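You operate a simulated robot arm through the tools that you are given. There is no shell and no other tool. Be economical: measure what you need, move in short steps, check, and stop when the job is done.

You are at the controls of a simulated robot arm. One attempt, no reset.

JOB
Set screw block 1 up under the lit magnifier on the stone plate.
Fine: slide the lens over it and wind it down. Set down upright: what you pick out.

It is judged by the outcome, as a careful person would: the job done as asked, and still so three seconds after it is handed in. It fails if anything else is knocked over, pushed out of place, dropped, spilled or broken.

ROBOT AND FRAMES
A 7-joint arm with a two-finger parallel gripper, fixed in place. Base frame: the origin is at the foot of the arm, x ahead of it, y to its left, z up. Units: mm, rad, N and s.
With the tool pointing down near the work surface it reaches from about 240 to 680 mm from the base axis. Its first joint turns from -1.152 to 1.152 rad. Payload 2.4 kg.
Tool frame: the origin (TCP) lies between the finger pads and is the grasp point; the fingertips stand 30 mm ahead of it; z points along the fingers, y is the line along which they close. Largest opening 94 mm; finger width 28, thickness 10; the body of the gripper, 50 by 96 mm, starts 55 mm behind the TCP.
Orientation is that of the tool frame in the base frame, as a unit quaternion [x, y, z, w]. With the fingers straight down and closing along the base's y, the tool's x points along the base's -x, its y along +y and its z along -z.

CONTROLS
- The arm moves only by the tool step_arm. Its argument "motion" is text: rows parted by semicolons, each of 7 numbers parted by spaces: the turn, a rotation vector about the tool's x, y, z in rad, then the shift along the tool's x, y, z in mm, then the opening, from 0 (shut) to 1 (fully open). In form: ax ay az tx ty tz claw; .... A call has 1 to 10 rows; each row is the pose to reach, as a shift and turn from the pose commanded when the call began, along the tool's axes at that moment. Rows are played at 5 a second. More than 50 mm and 0.15 rad between two rows, or a gripper value outside its range, and nothing of the call is played. Where a pose cannot be reached the arm comes as near as it can. A force on the tool above 70 N (or 10 N above the force at the start of the call, whichever is more), or a blocked arm, ends the call early, and 0.2 s more pass. Each finger travels about 153 mm/s and halts on what it meets, pressing with about 37 N; the grip force reading is that of the motor and also rises with nothing between the fingers. The clock runs only during rows and for 0.2 s after the last one: add rows that repeat a pose to give the fingers time. The reply holds the time, the measured pose of the TCP, the force on the tool along the base axes, the opening and the grip force, in the units named above and with some noise, with the torque about the TCP (base axes, N m) and any sound that the robot's microphone picked up.
- Cameras (640 x 400 px; columns grow to the right, rows downward): "scene" is fixed at [48.4, 476.3, 1460.8]; the picture's right is [-0.67, -0.74, 0.00], its down [-0.30, 0.27, -0.92] and it looks along [0.68, -0.61, -0.40] (base axes); focal length 314 px, centre (320, 200). "wrist" rides on the gripper at [76, 14, -103] in the tool frame; the picture's right is [-0.18, 0.98, 0.00], its down [-0.75, -0.14, -0.64] and it looks along [-0.63, -0.12, 0.77] (tool axes); focal length 243 px, centre (320, 200). There is no depth. A picture from a camera that has moved, and an enlarged one, comes with that camera's place and axes in the base frame and with its lens.
- snapshot(camera): a new picture of that camera. The clock stands still meanwhile.
- inspect(camera, box): a new picture of the part [left, top, right, bottom] of that camera's present view, enlarged. The clock stands still meanwhile.
- close_job(): hands the job in; it is judged then, once.

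Go step by step. Nothing tells you positions but the pictures and the camera data: compare them with the known pose of the tool, close in by small moves and look again before you grip or let go. The budget is 120 turns and 76 pictures, counting those below and the enlarged ones. Unless the task says otherwise, let go and move clear before handing in, and close with one line.

The tools are called after "Request:" as a command line: name --argument value ..., lists and objects as JSON in quotes. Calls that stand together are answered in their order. step_arm: Moves the arm, as the interface text tells. Its arguments: {"type":"object","properties":{"motion":{"type":"string"}},"required":["motion"]} The other tools are called the same way: snapshot (camera) takes a picture; inspect (camera, box) takes an enlarged picture of a part of a camera's view; close_job () hands the job in.

At the start:

```text
t: 0.0
eef_pos: [387.5, 113.6, 1313.5]
tool_rot: [0.001, 1.0, 0.0, 0.001]
contact_force: [0.3, -0.5, 0.0]
moment: [0.0, 0.0, -0.02]
grip_width: 94.0
grasp_force: 0.0
```

scene: 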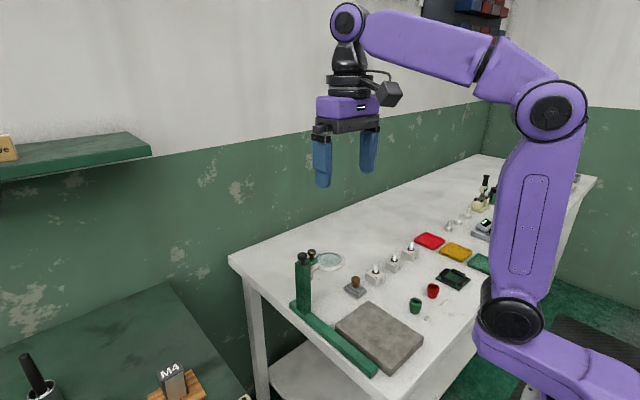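
wrist: 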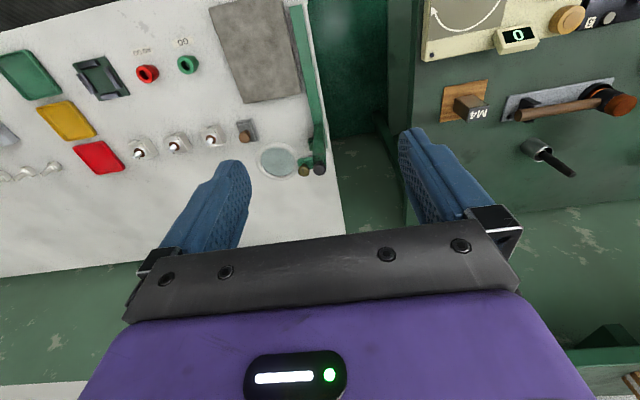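

I see a white bench with a stone plate, a green rail with a column and magnifier, small screw blocks, and coloured trays. I'll look closer before moving.

Request:
inspect --camera "scene" --box '[280, 220, 480, 380]'

Request:
inspect --camera "wrist" --box '[90, 0, 350, 190]'

Request:
inspect --camera "scene" --box '[400, 150, 600, 300]'

Request:
inspect --camera "wrist" --box '[400, 0, 640, 200]'

```text
2.50 times, centred on (380, 300) of scene
camera zoom: at [48.4, 476.3, 1460.8], right [-0.67, -0.74, 0.0], down [-0.3, 0.27, -0.92], along [0.68, -0.61, -0.4], focal length 785 px, centre (170, -50)
```

zoom: 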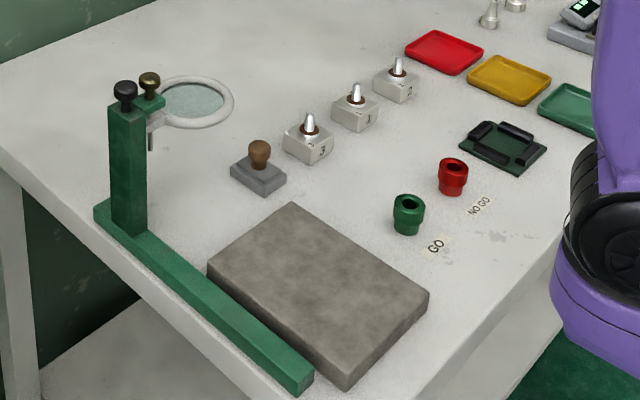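

```text
2.11 times, centred on (220, 95) of wrist
camera zoom: at [312.6, 128.0, 1416.7], right [0.18, 0.98, 0.0], down [0.75, -0.14, 0.64], along [0.63, -0.12, -0.77], focal length 511 px, centre (530, 421)
```

zoom: 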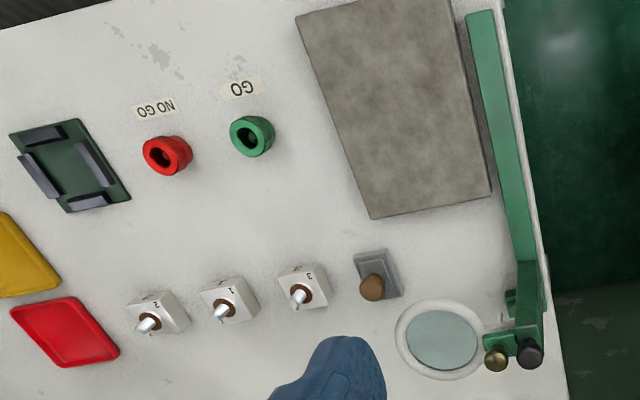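

```text
2.67 times, centred on (500, 225) of scene
camera zoom: at [48.4, 476.3, 1460.8], right [-0.67, -0.74, 0.0], down [-0.3, 0.27, -0.92], along [0.68, -0.61, -0.4], focal length 837 px, centre (-160, 133)
```

zoom: 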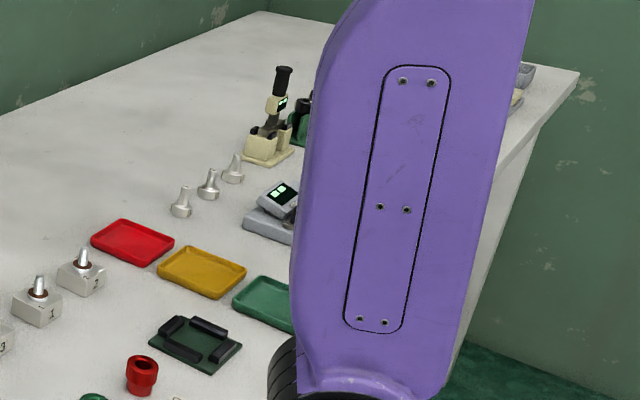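

```text
2.00 times, centred on (520, 100) of wrist
camera zoom: at [312.6, 128.0, 1416.7], right [0.18, 0.98, 0.0], down [0.75, -0.14, 0.64], along [0.63, -0.12, -0.77], focal length 485 px, centre (-80, 400)
```

zoom: 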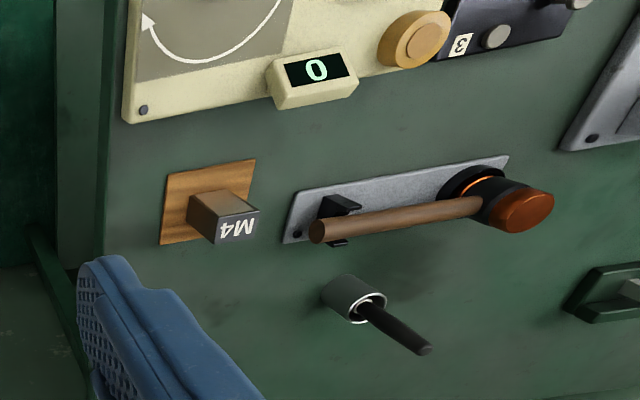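

The magnifier column stands near (540, 90) on a rail along x. The plate spans about x 284–443, y −54–73, and block 1 is near (498, −230). I'll go down for a closer look at the magnifier.

Request:
step_arm --motion "0 0 0 0 -22 40 1; 0 0 0 0 -44 80 1; 0 0 0 0 -66 120 1; 0 0 0 0 -66 150 1"

Request:
snapshot --camera "wrist"

```text
t: 1.0
eef_pos: [386.5, 47.6, 1162.6]
tool_rot: [0.0, 1.0, 0.0, 0.001]
contact_force: [-0.6, 0.6, -0.5]
moment: [0.0, -0.03, -0.02]
grip_width: 94.0
grasp_force: 0.0
```

```text
69 pictures are left
camera wrist: at [311.6, 62.1, 1266.9], right [0.18, 0.98, 0.0], down [0.75, -0.14, 0.64], along [0.63, -0.12, -0.77], focal length 243 px, centre (320, 200)
```

wrist: 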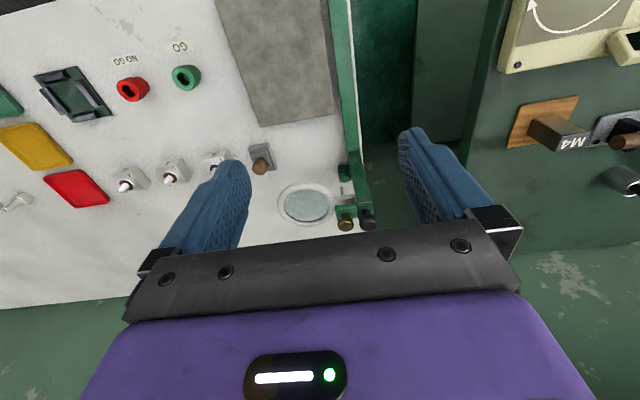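

The view is clear but small, so I'll enlarge the magnifier from both cameras.

Request:
inspect --camera "wrist" --box '[240, 100, 400, 240]'

Request:
inspect --camera "scene" --box '[285, 230, 365, 300]'

Request:
inspect --camera "wrist" --box '[90, 100, 290, 220]'

```text
2.86 times, centred on (320, 170) of wrist
camera zoom: at [311.6, 62.1, 1266.9], right [0.18, 0.98, 0.0], down [0.75, -0.14, 0.64], along [0.63, -0.12, -0.77], focal length 693 px, centre (320, 286)
```

zoom: 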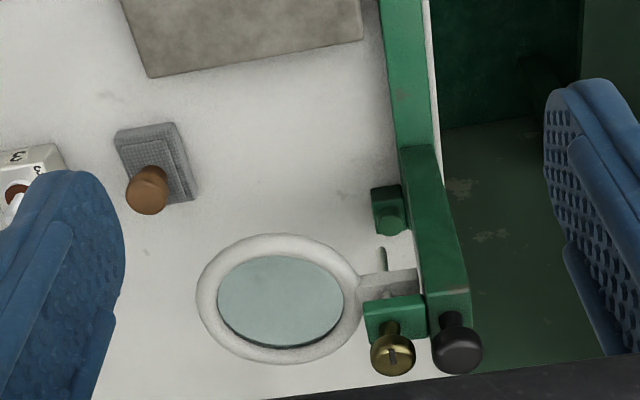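

```text
5.71 times, centred on (325, 265) of scene
camera zoom: at [48.4, 476.3, 1460.8], right [-0.67, -0.74, 0.0], down [-0.3, 0.27, -0.92], along [0.68, -0.61, -0.4], focal length 1794 px, centre (291, -171)
```

zoom: 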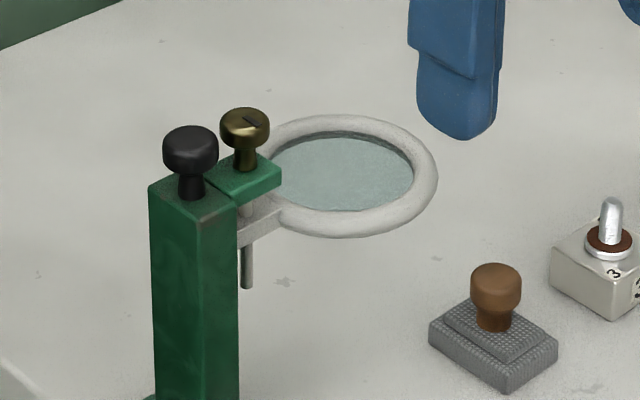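

```text
3.20 times, centred on (190, 160) of wrist
camera zoom: at [311.6, 62.1, 1266.9], right [0.18, 0.98, 0.0], down [0.75, -0.14, 0.64], along [0.63, -0.12, -0.77], focal length 776 px, centre (736, 328)
```

zoom: 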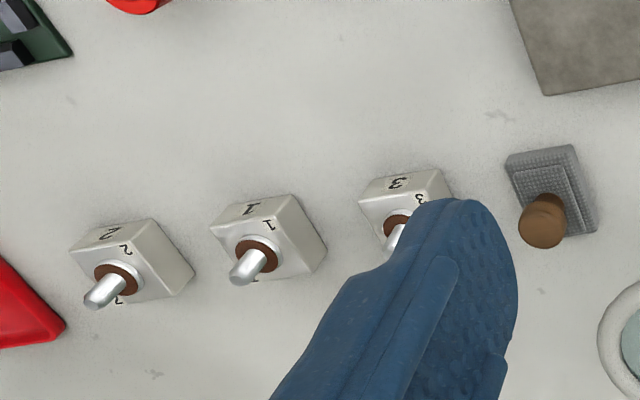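

The brass knob appears to be the lead screw that winds the lens, and the black knob tops the sliding column. Next I move over block 1 to locate it accurately.

Request:
step_arm --motion "0 0 0 -14 -35 14 1; 0 0 0 -28 -70 28 1; 0 0 0 -42 -105 42 1; 0 0 0 -56 -140 56 1; 0 0 0 -70 -175 70 1; 0 0 0 -84 -210 84 1; 0 0 0 -98 -245 98 1; 0 0 0 -113 -283 113 1; 0 0 0 -113 -283 113 1"

Request:
snapshot --camera "wrist"

Request:
snapshot --camera "scene"

```text
t: 3.0
eef_pos: [501.4, -235.5, 1048.6]
tool_rot: [0.001, 1.0, 0.0, 0.0]
contact_force: [-0.4, 1.2, 0.2]
moment: [0.02, 0.02, 0.03]
grip_width: 94.2
grasp_force: 0.0
```

```text
65 pictures are left
camera wrist: at [426.1, -220.1, 1152.1], right [0.18, 0.98, 0.0], down [0.75, -0.14, 0.64], along [0.63, -0.12, -0.77], focal length 243 px, centre (320, 200)
```

wrist: 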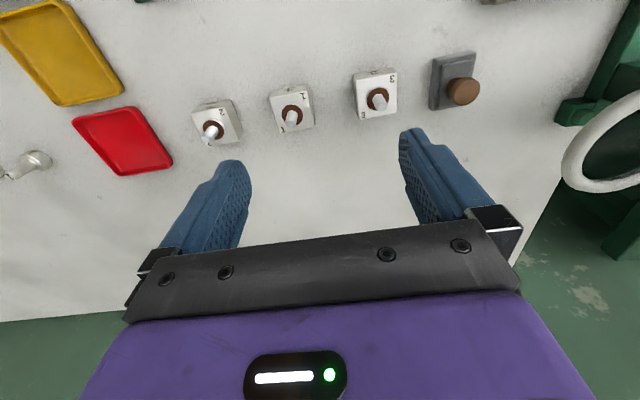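

```text
64 pictures are left
```

scene: 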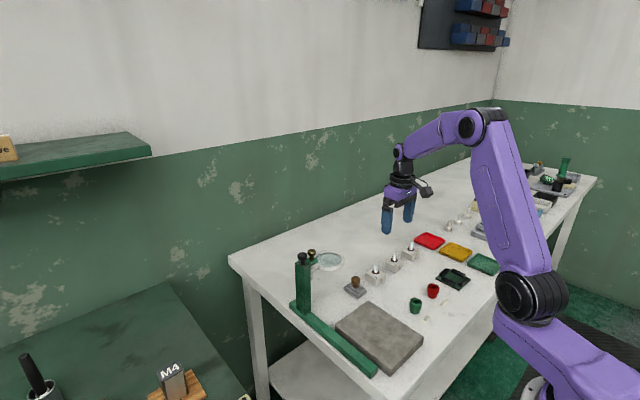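

Block 1 sits near (520, −270) with its top at about z 875. I'll enlarge it to read its orientation.

Request:
inspect --camera "wrist" --box '[180, 50, 340, 150]'

```text
4.00 times, centred on (260, 100) of wrist
camera zoom: at [426.1, -220.1, 1152.1], right [0.18, 0.98, 0.0], down [0.75, -0.14, 0.64], along [0.63, -0.12, -0.77], focal length 970 px, centre (560, 600)
```

zoom: 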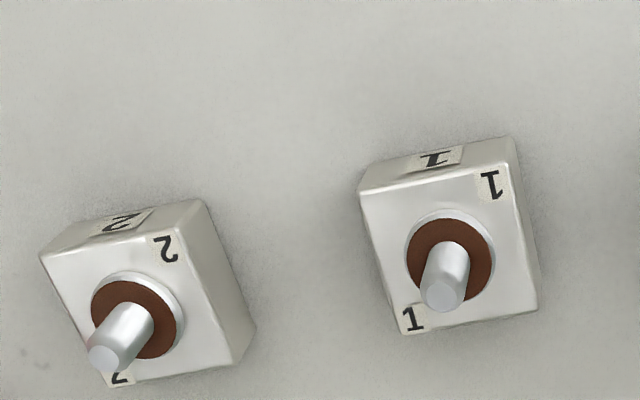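

Block 1 is square to the axes, centred near (520.5, −268.5) with sides of about 42 mm. I descend partway above it and check.

Request:
step_arm --motion "0 0 0 -10 -16 20 0.75; 0 0 0 -19 -33 40 0.75; 0 0 0 -19 -33 80 0.75; 0 0 0 -19 -33 110 0.75; 0 0 0 -19 -33 110 0.75"

Request:
snapshot --camera "wrist"

```text
t: 4.2
eef_pos: [520.2, -267.5, 939.5]
tool_rot: [-0.001, 1.0, 0.001, 0.001]
contact_force: [-1.2, -0.6, 0.9]
moment: [0.03, 0.0, 0.02]
grip_width: 70.3
grasp_force: 0.1
```

```text
62 pictures are left
camera wrist: at [444.5, -253.3, 1042.9], right [0.18, 0.98, 0.0], down [0.75, -0.14, 0.64], along [0.63, -0.12, -0.77], focal length 243 px, centre (320, 200)
```

wrist: 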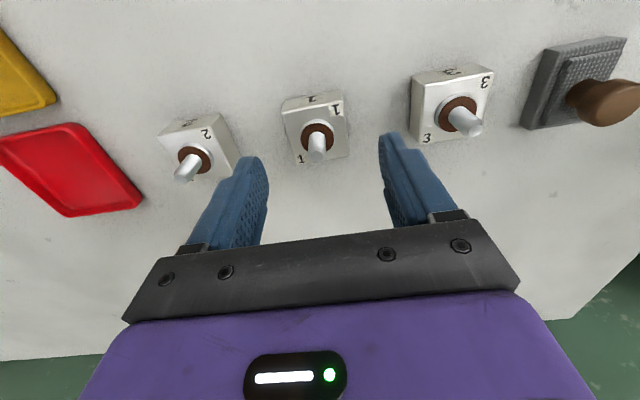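

The block is centred between the fingers to within about 2 mm. I go down around it, stopping just off the table.

Request:
step_arm --motion "0 0 0 0 -2 20 0.75; 0 0 0 0 -2 38 0.75; 0 0 0 0 -2 50 0.75; 0 0 0 0 -2 55 0.75; 0 0 0 0 -2 55 0.75"

Request:
snapshot --camera "wrist"

Request:
inspect --camera "scene" --box '[340, 200, 460, 300]'

```text
t: 5.4
eef_pos: [520.6, -269.9, 884.8]
tool_rot: [0.001, 1.0, 0.0, 0.0]
contact_force: [0.1, 0.2, 0.7]
moment: [-0.03, 0.03, 0.03]
grip_width: 70.4
grasp_force: 0.1
```

```text
61 pictures are left
camera wrist: at [445.0, -255.5, 988.2], right [0.18, 0.98, 0.0], down [0.75, -0.14, 0.64], along [0.63, -0.12, -0.77], focal length 243 px, centre (320, 200)
```

wrist: 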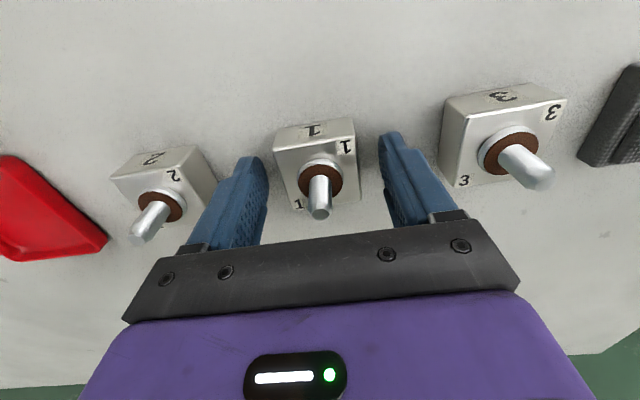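

```text
4.00 times, centred on (400, 250) of scene
camera zoom: at [48.4, 476.3, 1460.8], right [-0.67, -0.74, 0.0], down [-0.3, 0.27, -0.92], along [0.68, -0.61, -0.4], focal length 1256 px, centre (0, 0)
```

zoom: 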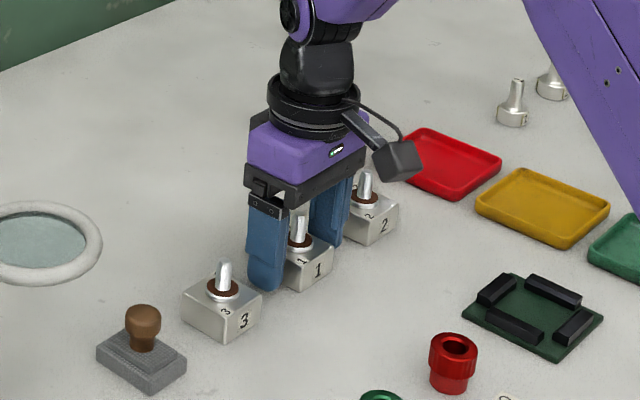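

The fingers straddle block 1 and are well placed, so I close on it.

Request:
step_arm --motion "0 0 0 0 0 2 0.6; 0 0 0 0 0 2 0.4; 0 0 0 0 0 2 0.3; 0 0 0 0 0 2 0.3; 0 0 0 0 0 2 0.3"

```text
t: 6.6
eef_pos: [520.3, -270.1, 882.4]
tool_rot: [0.0, 1.0, 0.001, 0.0]
contact_force: [-0.9, 0.7, 0.7]
moment: [0.06, 0.02, -0.02]
grip_width: 43.7
grasp_force: 37.0
```

Block 1 is gripped at 43.7 mm. I lift it and carry it toward the plate at about (385, −2), in line with the lens, which I triangulated to (542, −2, 994).

Request:
step_arm --motion "0 0 0 0 0 -20 0.3; 0 0 0 0 0 -60 0.3; 0 0 0 0 0 -100 0.3; 0 0 0 22 40 -100 0.3; 0 0 0 44 80 -100 0.3; 0 0 0 66 120 -100 0.3; 0 0 0 88 160 -100 0.3; 0 0 0 110 200 -100 0.3; 0 0 0 130 240 -100 0.3; 0 0 0 135 268 -100 0.3"

Request:
snapshot --camera "wrist"

Request:
inspect --camera "scene" --box '[280, 200, 460, 390]'

```text
t: 8.8
eef_pos: [385.4, -2.2, 981.6]
tool_rot: [0.0, 1.0, 0.001, 0.0]
contact_force: [-1.4, -0.3, -3.9]
moment: [-0.02, 0.0, 0.02]
grip_width: 43.7
grasp_force: 36.9
```

```text
59 pictures are left
camera wrist: at [309.5, 12.6, 1085.2], right [0.18, 0.98, 0.0], down [0.75, -0.14, 0.64], along [0.63, -0.12, -0.77], focal length 243 px, centre (320, 200)
```

wrist: 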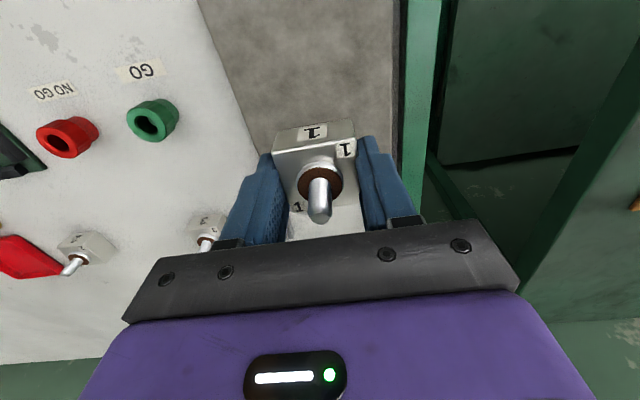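

```text
2.11 times, centred on (370, 295) of scene
camera zoom: at [48.4, 476.3, 1460.8], right [-0.67, -0.74, 0.0], down [-0.3, 0.27, -0.92], along [0.68, -0.61, -0.4], focal length 661 px, centre (215, 0)
```

zoom: 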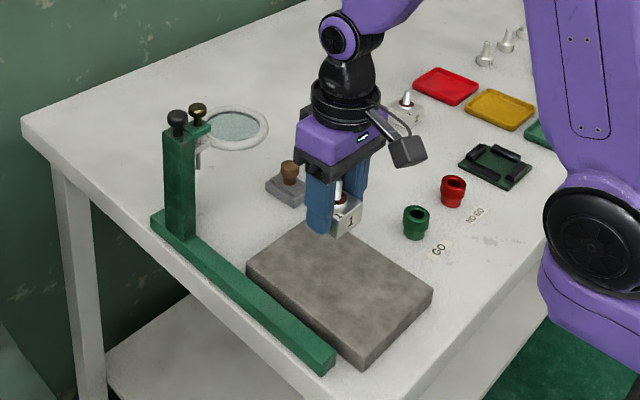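

The block hangs over the plate, whose centre I take as about (374, −2). I move 10 mm back and descend to just above it.

Request:
step_arm --motion "0 0 0 10 0 20 0.3; 0 0 0 10 0 45 0.3; 0 0 0 10 0 62 0.3; 0 0 0 10 0 62 0.3"

Request:
snapshot --camera "wrist"

Request:
inspect --camera "scene" --box '[320, 240, 440, 380]'

```text
t: 9.8
eef_pos: [375.2, -3.7, 922.3]
tool_rot: [0.0, 1.0, 0.0, 0.0]
contact_force: [0.4, 0.0, -4.8]
moment: [0.0, -0.02, -0.03]
grip_width: 43.5
grasp_force: 37.0
```

```text
57 pictures are left
camera wrist: at [299.1, 11.4, 1025.3], right [0.18, 0.98, 0.0], down [0.75, -0.14, 0.64], along [0.63, -0.12, -0.77], focal length 243 px, centre (320, 200)
```

wrist: 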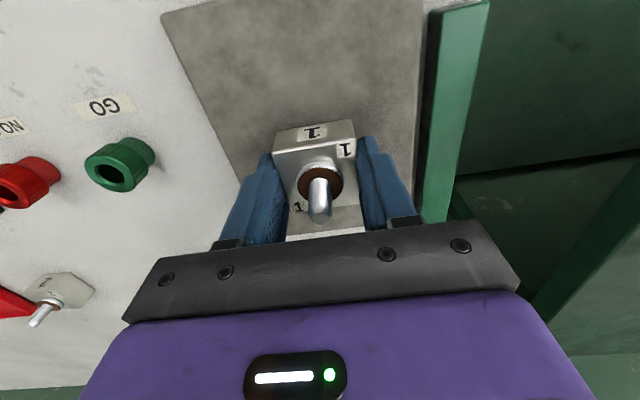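

```text
2.86 times, centred on (380, 310) of scene
camera zoom: at [48.4, 476.3, 1460.8], right [-0.67, -0.74, 0.0], down [-0.3, 0.27, -0.92], along [0.68, -0.61, -0.4], focal length 897 px, centre (149, -114)
```

zoom: 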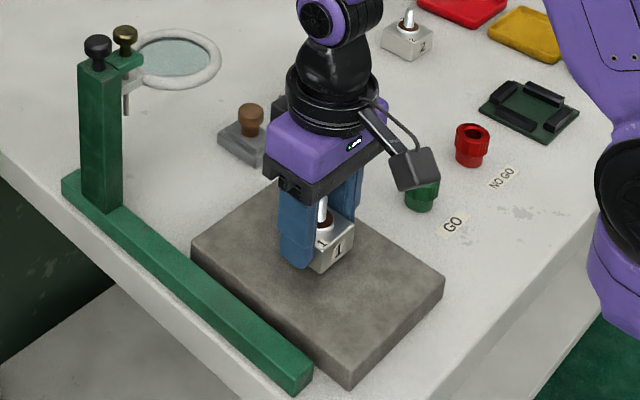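

There is still a small gap under the block. I descend slowly and watch the force.

Request:
step_arm --motion "0 0 0 0 0 3 0.3; 0 0 0 0 0 6 0.3; 0 0 0 0 0 8 0.3; 0 0 0 0 0 8 0.3"

Request:
inspect --camera "scene" --box '[360, 280, 420, 330]'

```text
t: 10.8
eef_pos: [375.1, -3.7, 914.5]
tool_rot: [0.0, 1.0, 0.0, 0.0]
contact_force: [-0.2, -0.2, -3.8]
moment: [0.0, -0.01, 0.02]
grip_width: 43.5
grasp_force: 36.3
```

```text
8.00 times, centred on (390, 305) of scene
camera zoom: at [48.4, 476.3, 1460.8], right [-0.67, -0.74, 0.0], down [-0.3, 0.27, -0.92], along [0.68, -0.61, -0.4], focal length 2511 px, centre (-240, -640)
```

zoom: 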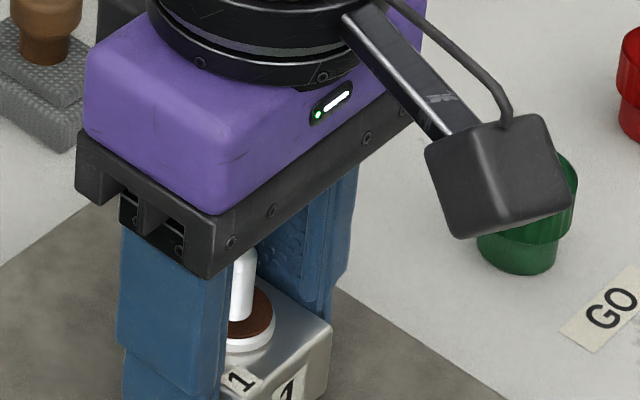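

No contact yet; I keep lowering in small steps.

Request:
step_arm --motion "0 0 0 0 0 1 0.3; 0 0 0 0 0 2 0.3; 0 0 0 0 0 3 0.3; 0 0 0 0 0 4 0.3; 0 0 0 0 0 4 0.3"

```text
t: 12.0
eef_pos: [374.1, -1.8, 909.8]
tool_rot: [-0.001, 1.0, 0.0, 0.0]
contact_force: [-0.3, 0.5, -3.4]
moment: [-0.01, -0.02, -0.02]
grip_width: 43.7
grasp_force: 36.9
```

Request:
step_arm --motion "0 0 0 0 0 1 0.3; 0 0 0 0 0 2 0.3; 0 0 0 0 0 2 0.3"

Request:
inspect --camera "scene" --box '[360, 300, 420, 345]'

```text
t: 12.8
eef_pos: [374.5, -3.4, 907.8]
tool_rot: [0.0, 1.0, 0.0, 0.0]
contact_force: [-3.6, 2.8, 12.3]
moment: [0.07, -0.03, 0.0]
grip_width: 43.6
grasp_force: 36.5
```

```text
8.89 times, centred on (390, 322) of scene
camera zoom: at [48.1, 476.4, 1460.8], right [-0.67, -0.74, 0.0], down [-0.3, 0.27, -0.92], along [0.68, -0.61, -0.4], focal length 2790 px, centre (-302, -889)
```

zoom: 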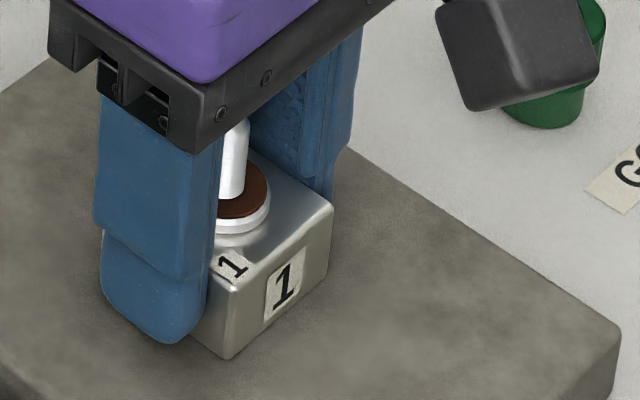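

Contact: the upward force is about 16 N, so the block rests on the plate. I open, wait, and rise.

Request:
step_arm --motion "0 0 0 0 0 1 0.45; 0 0 0 0 0 0 0.6; 0 0 0 0 0 0 0.75; 0 0 0 0 0 0 0.75; 0 0 0 0 0 -10 0.75; 0 0 0 0 0 -30 0.75; 0 0 0 0 0 -60 0.75; 0 0 0 0 0 -100 0.75; 0 0 0 0 0 -140 0.75; 0 0 0 0 0 -160 0.75"

Request:
snapshot --camera "wrist"

Request:
inspect --camera "scene" --box '[280, 230, 440, 380]'

```text
t: 15.0
eef_pos: [374.1, -2.4, 1067.1]
tool_rot: [0.0, 1.0, 0.001, 0.0]
contact_force: [0.7, 0.0, 0.2]
moment: [0.03, 0.03, 0.01]
grip_width: 70.2
grasp_force: 0.0
```

```text
53 pictures are left
camera wrist: at [298.9, 12.0, 1170.8], right [0.18, 0.98, 0.0], down [0.75, -0.14, 0.64], along [0.63, -0.12, -0.77], focal length 243 px, centre (320, 200)
```

wrist: 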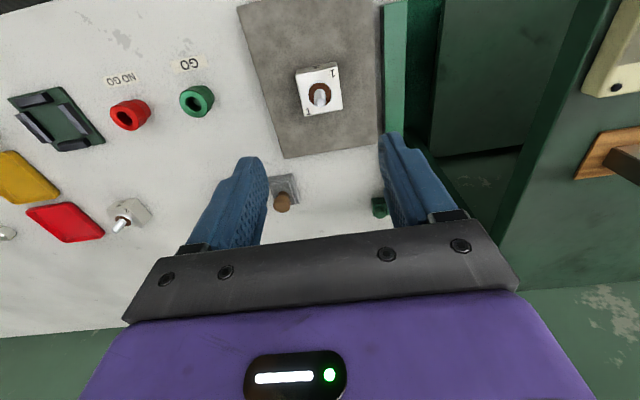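

```text
2.67 times, centred on (360, 305) of scene
camera zoom: at [48.4, 476.3, 1460.8], right [-0.67, -0.74, 0.0], down [-0.3, 0.27, -0.92], along [0.68, -0.61, -0.4], focal length 837 px, centre (213, -80)
```

zoom: 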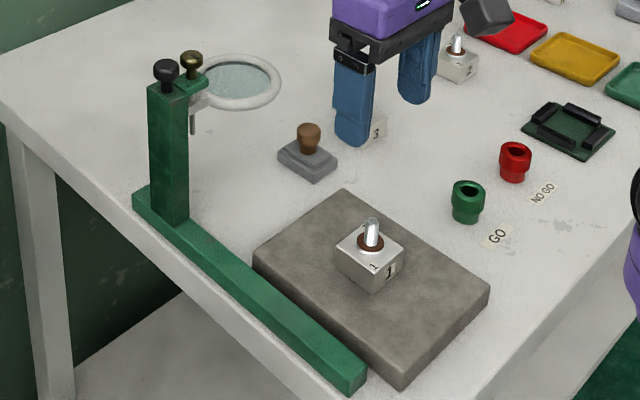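

Block 1 stands upright on the plate. Now I go for a close look at the magnifier column and its knobs.

Request:
step_arm --motion "0 0 0 -20 24 -15 0.75; 0 0 0 -40 48 -30 0.75; 0 0 0 -66 72 -43 1; 0 0 0 -66 72 -43 1"

Request:
snapshot --camera "wrist"

Request:
inspect --camera "wrist" --box '[220, 80, 420, 240]'

```text
t: 16.0
eef_pos: [441.3, 69.8, 1108.4]
tool_rot: [0.0, 1.0, 0.0, 0.0]
contact_force: [0.2, 0.2, -0.6]
moment: [0.0, 0.0, 0.02]
grip_width: 94.2
grasp_force: 0.0
```

```text
51 pictures are left
camera wrist: at [365.5, 84.2, 1213.1], right [0.18, 0.98, 0.0], down [0.75, -0.14, 0.64], along [0.63, -0.12, -0.77], focal length 243 px, centre (320, 200)
```

wrist: 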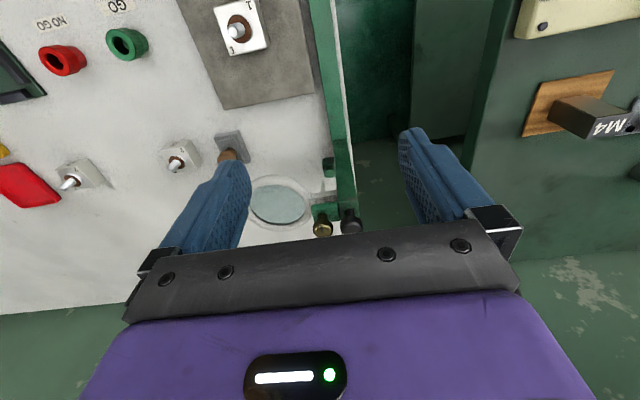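

```text
2.50 times, centred on (320, 160) of wrist
camera zoom: at [365.5, 84.2, 1213.1], right [0.18, 0.98, 0.0], down [0.75, -0.14, 0.64], along [0.63, -0.12, -0.77], focal length 606 px, centre (320, 300)
```

zoom: 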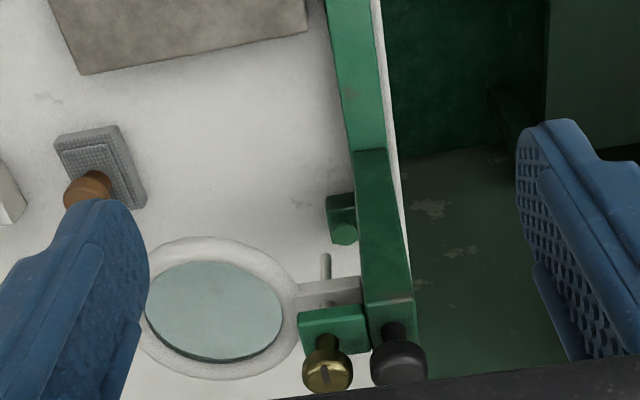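

I'll rotate the gripper a quarter turn so the fingers straddle the column along x, while moving above it at a safe height.

Request:
step_arm --motion "0 0 -0.15 -10 1 -10 1; 0 0 -0.3 -20 3 -20 1; 0 0 -0.45 -30 5 -30 1; 0 0 -0.6 -40 7 -30 1; 0 0 -0.75 -50 8 -30 1; 0 0 -0.9 -60 9 -30 1; 0 0 -1.05 -70 10 -30 1; 0 0 -1.2 -80 11 -30 1; 0 0 -1.35 -95 12 -30 1; 0 0 -1.5 -105 13 -30 1"

Request:
step_arm --motion "0 0 -0.0708 0 0 0 1; 0 0 -0.0708 0 0 0 1"

Request:
snapshot --camera "wrist"

Request:
snapshot --camera "scene"

```text
t: 18.2
eef_pos: [547.0, 82.3, 1140.5]
tool_rot: [-0.682, 0.731, 0.0, -0.001]
contact_force: [-0.3, -0.5, -0.2]
moment: [0.01, 0.04, -0.01]
grip_width: 94.0
grasp_force: 0.0
```

```text
t: 18.8
eef_pos: [546.3, 82.3, 1140.5]
tool_rot: [0.708, -0.706, 0.001, 0.0]
contact_force: [0.2, -0.4, -0.1]
moment: [0.0, -0.02, 0.01]
grip_width: 94.0
grasp_force: 0.0
```

```text
49 pictures are left
camera wrist: at [532.8, 7.0, 1243.7], right [-0.98, 0.18, 0.0], down [0.14, 0.75, 0.64], along [0.12, 0.63, -0.77], focal length 243 px, centre (320, 200)
```

wrist: 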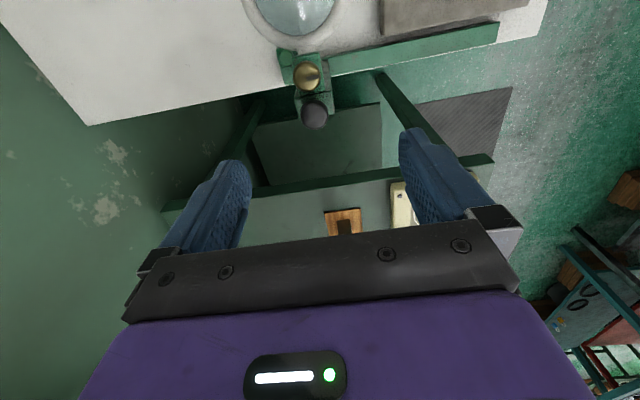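

```text
48 pictures are left
```

scene: 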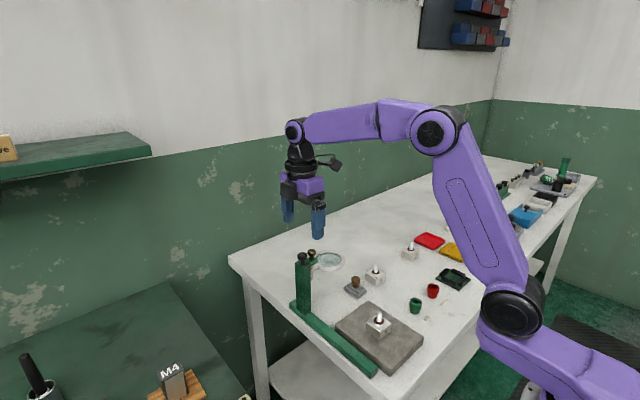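

I'll enlarge to measure the column and knob positions accurately.

Request:
inspect --camera "wrist" --box '[240, 0, 380, 140]'

```text
2.86 times, centred on (310, 70) of wrist
camera zoom: at [532.8, 7.0, 1243.7], right [-0.98, 0.18, 0.0], down [0.14, 0.75, 0.64], along [0.12, 0.63, -0.77], focal length 693 px, centre (349, 571)
```

zoom: 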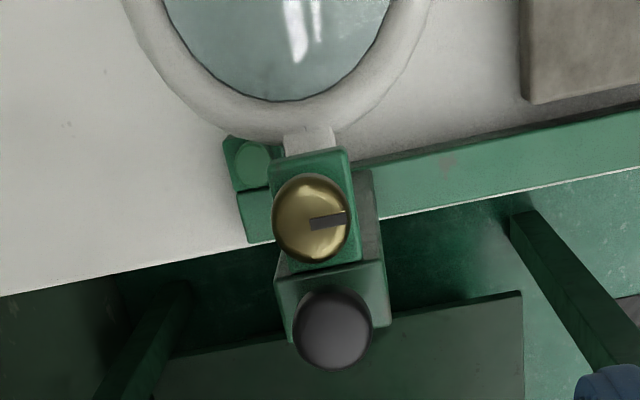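

The column spans x 534–567, starting at y 69. I lower the open fingers around its top, keeping the palm above the knobs.

Request:
step_arm --motion "0 0 0 0 -4 30 1; 0 0 0 0 -4 70 1; 0 0 0 0 -4 100 1; 0 0 0 0 -4 120 1; 0 0 0 0 -4 120 1"

Request:
snapshot --camera "wrist"

Request:
inspect --camera "scene" --box '[270, 200, 370, 300]'

```text
t: 20.0
eef_pos: [551.3, 82.0, 1020.4]
tool_rot: [0.707, -0.707, 0.0, 0.0]
contact_force: [0.3, 0.2, 0.3]
moment: [-0.01, 0.03, -0.02]
grip_width: 93.7
grasp_force: 0.1
```

```text
46 pictures are left
camera wrist: at [537.2, 6.6, 1123.2], right [-0.98, 0.18, 0.0], down [0.14, 0.75, 0.64], along [0.12, 0.63, -0.77], focal length 243 px, centre (320, 200)
```

wrist: 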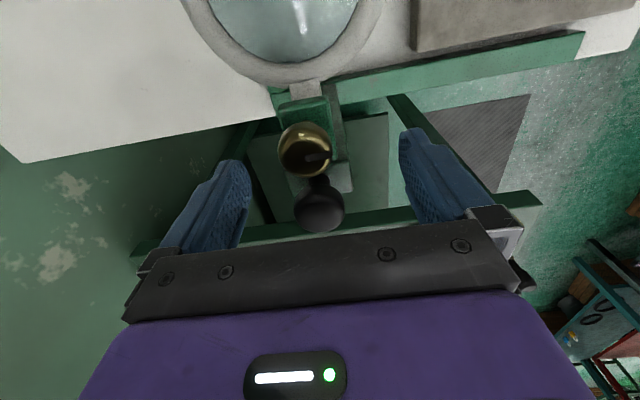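

```text
4.00 times, centred on (320, 250) of scene
camera zoom: at [48.4, 476.3, 1460.8], right [-0.67, -0.74, 0.0], down [-0.3, 0.27, -0.92], along [0.68, -0.61, -0.4], focal length 1256 px, centre (320, 0)
```

zoom: 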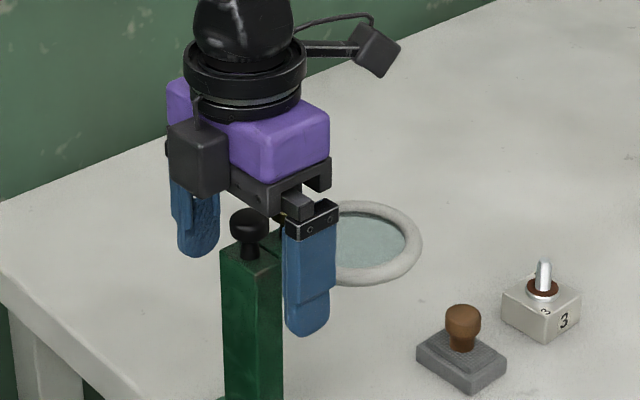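

The column is between the fingers with palm clearance. I lower 10 mm more and close on the column.

Request:
step_arm --motion "0 0 0 0 0 10 0.9; 0 0 0 0 0 10 0.7; 0 0 0 0 0 10 0.5; 0 0 0 0 0 10 0.3; 0 0 0 0 0 10 0.25; 0 0 0 0 0 10 0.25"

Request:
snapshot --camera "wrist"

```text
t: 21.4
eef_pos: [550.7, 81.5, 1009.5]
tool_rot: [-0.707, 0.707, 0.0, 0.0]
contact_force: [0.1, 0.2, -3.5]
moment: [0.13, -0.2, 0.1]
grip_width: 40.5
grasp_force: 45.6
```

```text
44 pictures are left
camera wrist: at [537.2, 6.4, 1113.7], right [-0.98, 0.18, 0.0], down [0.14, 0.75, 0.64], along [0.12, 0.63, -0.77], focal length 243 px, centre (320, 200)
```

wrist: 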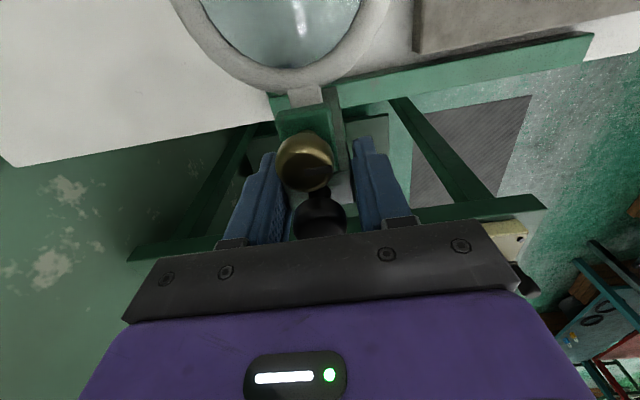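

The column is held at about 40 mm. I test the slide with a small pull of 10 mm toward −x.

Request:
step_arm --motion "0 0 0 0 3 0 0.25; 0 0 0 0 6 0 0.25; 0 0 0 0 10 0 0.25; 0 0 0 0 10 0 0.25"

Request:
snapshot --camera "wrist"

Request:
inspect --camera "scene" --box '[270, 230, 390, 380]'

```text
t: 22.4
eef_pos: [540.7, 81.7, 1011.3]
tool_rot: [0.707, -0.707, 0.0, -0.001]
contact_force: [0.6, 0.8, -11.0]
moment: [-0.05, -0.32, 0.18]
grip_width: 40.2
grasp_force: 44.2
```

```text
43 pictures are left
camera wrist: at [526.1, 6.4, 1113.7], right [-0.98, 0.18, 0.0], down [0.14, 0.75, 0.64], along [0.12, 0.63, -0.77], focal length 243 px, centre (320, 200)
```

wrist: 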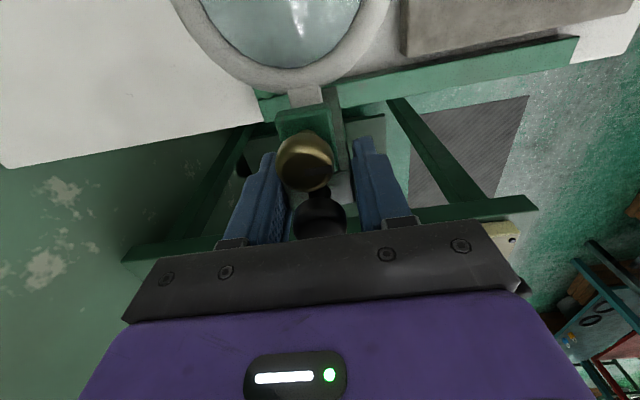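

```text
2.67 times, centred on (330, 305) of scene
camera zoom: at [48.6, 476.4, 1460.8], right [-0.67, -0.74, 0.0], down [-0.3, 0.27, -0.92], along [0.68, -0.61, -0.4], focal length 837 px, centre (293, -80)
```

zoom: 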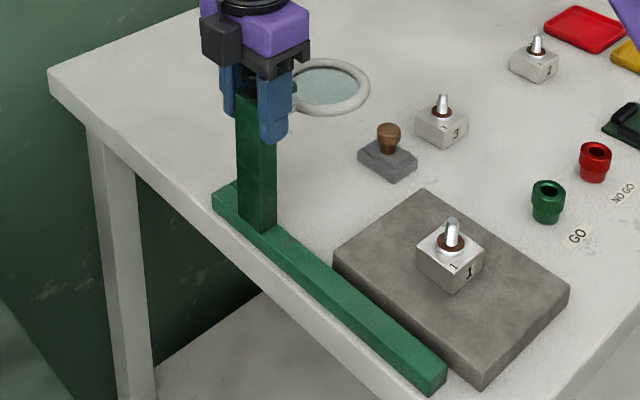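

The column slides along the rail, which itself stays put. I check what the small green boss beside the rail is before sliding further.

Request:
inspect --camera "wrist" --box '[220, 60, 380, 170]'

```text
3.64 times, centred on (300, 115) of wrist
camera zoom: at [526.1, 6.4, 1113.7], right [-0.98, 0.18, 0.0], down [0.14, 0.75, 0.64], along [0.12, 0.63, -0.77], focal length 882 px, centre (393, 509)
```

zoom: 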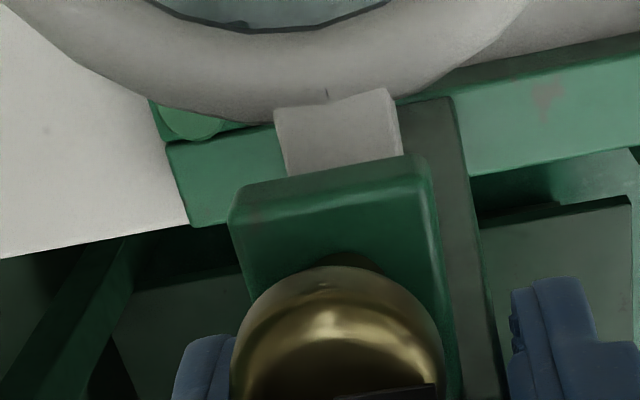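

The boss is fixed to the rail's far end and doesn't move with the column. I slide on by 100 mm.

Request:
step_arm --motion "0 0 0 0 10 0 0.25; 0 0 0 0 20 0 0.25; 0 0 0 0 32 0 0.25; 0 0 0 0 44 0 0.25; 0 0 0 0 56 0 0.25; 0 0 0 0 68 0 0.25; 0 0 0 0 80 0 0.25; 0 0 0 0 92 0 0.25; 0 0 0 0 100 0 0.25; 0 0 0 0 100 0 0.25"

Request:
snapshot --camera "wrist"

Request:
inspect --camera "scene" --box '[270, 230, 430, 380]'

```text
t: 24.6
eef_pos: [441.1, 81.1, 1010.4]
tool_rot: [0.707, -0.707, -0.001, 0.001]
contact_force: [0.2, -5.9, -26.0]
moment: [-0.42, -0.35, 0.02]
grip_width: 40.1
grasp_force: 44.7
```

```text
40 pictures are left
camera wrist: at [426.6, 6.5, 1113.9], right [-0.98, 0.18, 0.0], down [0.14, 0.75, 0.64], along [0.12, 0.63, -0.77], focal length 243 px, centre (320, 200)
```

wrist: 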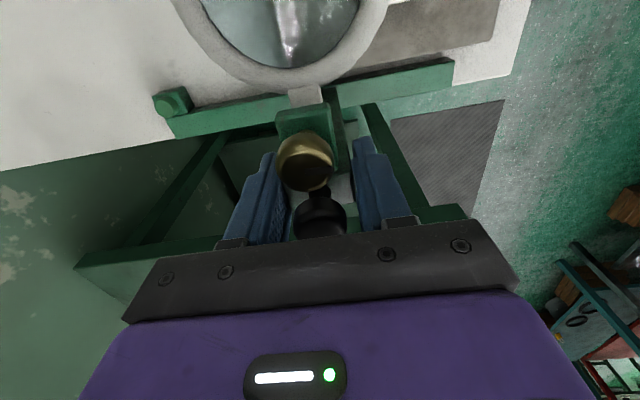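

```text
2.67 times, centred on (350, 305) of scene
camera zoom: at [48.8, 476.2, 1460.8], right [-0.67, -0.74, 0.0], down [-0.3, 0.27, -0.92], along [0.68, -0.61, -0.4], focal length 837 px, centre (240, -80)
```

zoom: 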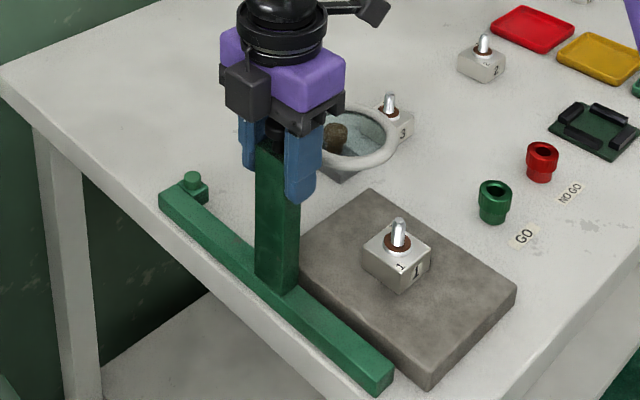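

Beyond the column I now see a green push-button on the rail's end, likely the lamp switch. I continue the slide to bring the lens over the block at x ≈ 374, easing the upward pull slightly.

Request:
step_arm --motion "0 0 0 0 6 1 0.25; 0 0 0 0 16 1.5 0.25; 0 0 0 0 28 1.5 0.25; 0 0 0 0 40 1.5 0.25; 0 0 0 0 52 1.5 0.25; 0 0 0 0 62 1.5 0.25; 0 0 0 0 66 1.5 0.25; 0 0 0 0 66 1.5 0.25"

Request:
snapshot --camera "wrist"

Request:
inspect --camera "scene" --box '[270, 230, 430, 380]'

```text
t: 26.4
eef_pos: [375.2, 82.2, 1010.2]
tool_rot: [-0.707, 0.707, -0.001, 0.003]
contact_force: [9.9, -11.7, 38.0]
moment: [0.21, 0.03, -0.09]
grip_width: 40.5
grasp_force: 44.7
```

```text
38 pictures are left
camera wrist: at [361.7, 6.4, 1113.0], right [-0.98, 0.18, -0.01], down [0.14, 0.75, 0.64], along [0.12, 0.63, -0.76], focal length 243 px, centre (320, 200)
```

wrist: 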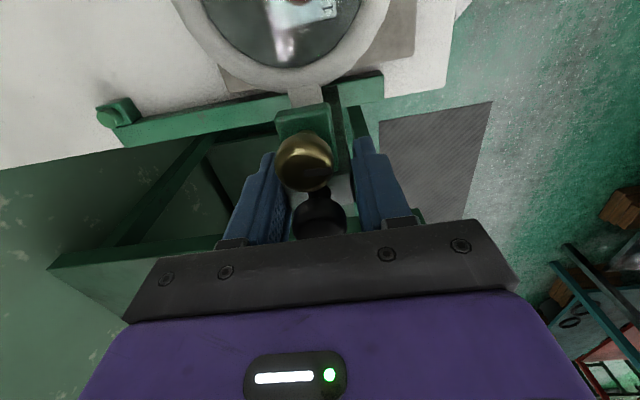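

```text
2.67 times, centred on (350, 305) of scene
camera zoom: at [48.2, 475.9, 1461.0], right [-0.67, -0.74, 0.0], down [-0.3, 0.27, -0.92], along [0.68, -0.61, -0.4], focal length 837 px, centre (240, -80)
```

zoom: 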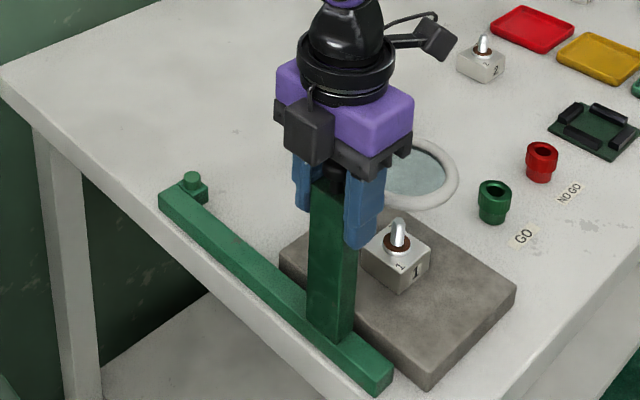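

The column is at x ≈ 375, over the block. I relax, open and rise clear to check the lens alignment.

Request:
step_arm --motion "0 0 0 0 0 -1 0.25; 0 0 0 0 0 -1 0.5; 0 0 0 0 0 -1 0.8; 0 0 0 0 0 -1 1; 0 0 0 0 0 -10 1; 0 0 0 0 0 -40 1; 0 0 0 0 0 -80 1; 0 0 0 0 0 -120 1; 0 0 0 0 0 -120 1"

Request:
snapshot --camera "wrist"

Request:
inspect --camera "scene" --box '[290, 260, 430, 370]'

```text
t: 28.4
eef_pos: [374.1, 84.2, 1131.3]
tool_rot: [-0.707, 0.707, 0.0, 0.0]
contact_force: [1.3, 0.4, -0.6]
moment: [0.01, 0.0, 0.01]
grip_width: 93.9
grasp_force: 0.1
```

```text
36 pictures are left
camera wrist: at [360.2, 7.3, 1234.7], right [-0.98, 0.18, 0.0], down [0.14, 0.75, 0.64], along [0.12, 0.63, -0.77], focal length 243 px, centre (320, 200)
```

wrist: 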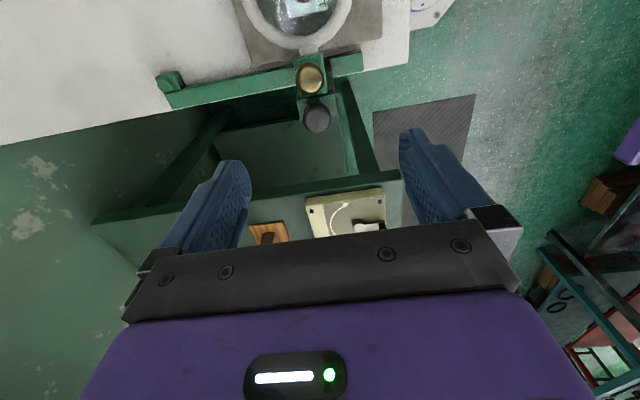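

```text
3.64 times, centred on (360, 315) of scene
camera zoom: at [48.4, 476.3, 1460.8], right [-0.67, -0.74, 0.0], down [-0.3, 0.27, -0.92], along [0.68, -0.61, -0.4], focal length 1142 px, centre (174, -218)
```

zoom: 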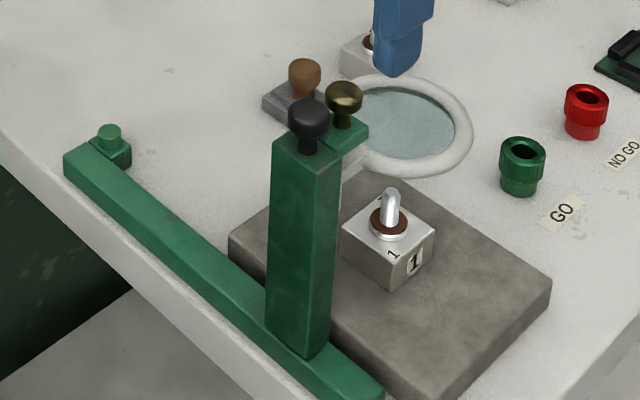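

The lens seems about over the block; I shift back toward −y to see it well enlarged.

Request:
step_arm --motion "0 0 0 30 0 -10 1; 0 0 0 60 0 -20 1; 0 0 0 90 0 -20 1; 0 0 0 90 0 -20 1"

Request:
inspect --camera "wrist" --box '[200, 0, 420, 170]'

```text
t: 29.4
eef_pos: [372.9, -6.3, 1149.7]
tool_rot: [-0.707, 0.707, 0.0, 0.001]
contact_force: [0.5, -0.3, -0.1]
moment: [-0.01, 0.04, -0.03]
grip_width: 94.1
grasp_force: 0.1
```

```text
2.35 times, centred on (310, 85) of wrist
camera zoom: at [359.5, -81.7, 1253.3], right [-0.98, 0.18, 0.0], down [0.14, 0.75, 0.64], along [0.12, 0.63, -0.77], focal length 571 px, centre (344, 471)
```

zoom: 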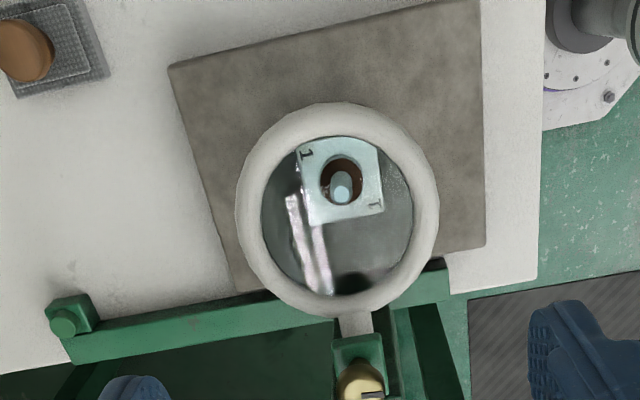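

The lens is centred over block 1 to within a couple of mm. Next is the brass knob at about (375, 50.5, 1036): I approach with the fingers offset toward −y so they stay clear of the black knob while turning.

Request:
step_arm --motion "0 0 0 -24 -2.4 20 0.6; 0 0 0 -47.8 -2.4 40 0.6; 0 0 0 -47.8 -2.4 70 0.6; 0 0 0 -47.8 -2.4 82 0.6; 0 0 0 -47.8 -2.4 82 0.6"

Request:
snapshot --camera "wrist"

Request:
inspect --camera "scene" --box '[300, 220, 420, 320]'

```text
t: 30.6
eef_pos: [378.8, 41.8, 1066.5]
tool_rot: [-0.707, 0.707, -0.001, 0.0]
contact_force: [0.6, 0.7, -0.5]
moment: [-0.01, 0.01, 0.01]
grip_width: 56.0
grasp_force: 0.0
```

```text
33 pictures are left
camera wrist: at [363.6, -34.2, 1170.6], right [-0.98, 0.18, 0.0], down [0.14, 0.75, 0.64], along [0.12, 0.63, -0.77], focal length 243 px, centre (320, 200)
```

wrist: 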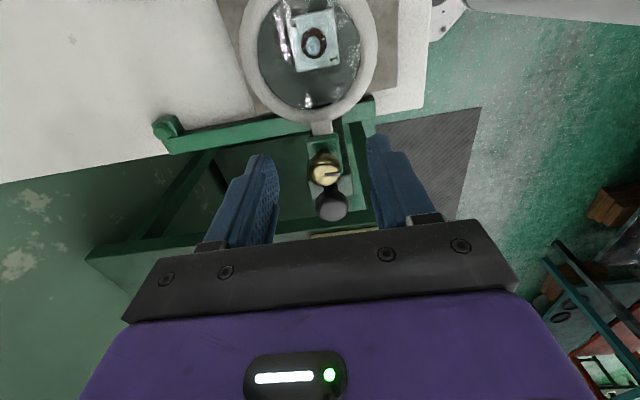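

```text
4.00 times, centred on (360, 270) of scene
camera zoom: at [48.4, 476.3, 1460.8], right [-0.67, -0.74, 0.0], down [-0.3, 0.27, -0.92], along [0.68, -0.61, -0.4], focal length 1256 px, centre (160, -80)
```

zoom: 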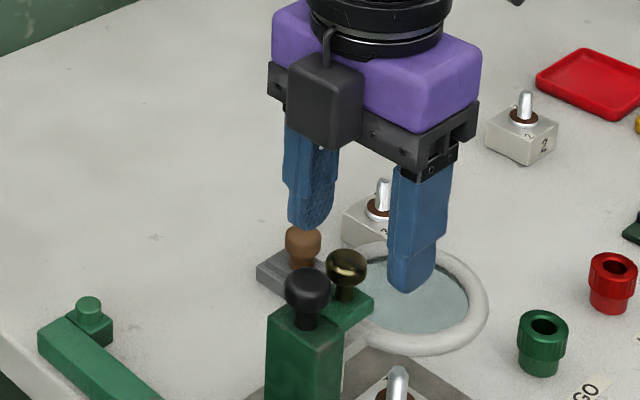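

The knob is between the fingers as planned. I descend so the tips flank the knob and close gently.

Request:
step_arm --motion "0 0 0 0 1.5 5 0.6; 0 0 0 0 1.5 10 0.5; 0 0 0 0 1.5 10 0.35; 0 0 0 0 1.5 10 0.2; 0 0 0 0 1.5 10 0.1; 0 0 0 0 1.5 10 0.1"

Request:
snapshot --camera "wrist"

Request:
inspect --camera "scene" --box '[320, 235, 400, 300]'

```text
t: 32.0
eef_pos: [376.2, 40.3, 1055.9]
tool_rot: [-0.707, 0.707, -0.001, 0.001]
contact_force: [7.6, 0.1, -6.0]
moment: [-0.02, -0.26, -0.09]
grip_width: 21.5
grasp_force: 45.0
```

```text
31 pictures are left
camera wrist: at [362.2, -34.7, 1160.3], right [-0.98, 0.18, 0.0], down [0.14, 0.75, 0.64], along [0.12, 0.63, -0.77], focal length 243 px, centre (320, 200)
```

wrist: 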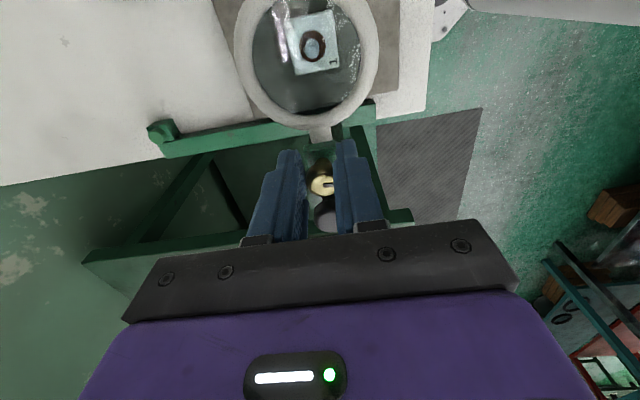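

```text
6.15 times, centred on (360, 268) of scene
camera zoom: at [48.7, 476.3, 1460.8], right [-0.67, -0.74, 0.0], down [-0.3, 0.27, -0.92], along [0.68, -0.61, -0.4], focal length 1932 px, centre (74, -215)
```

zoom: 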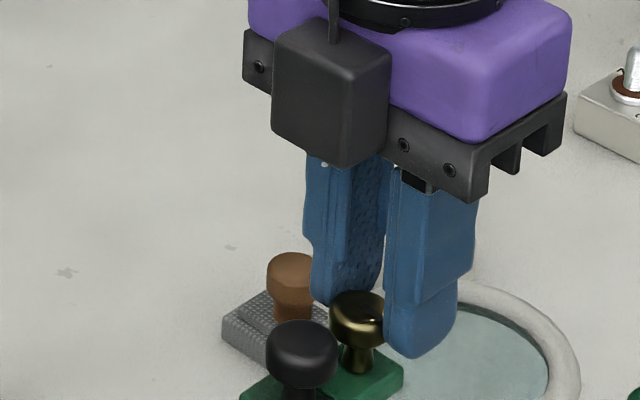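

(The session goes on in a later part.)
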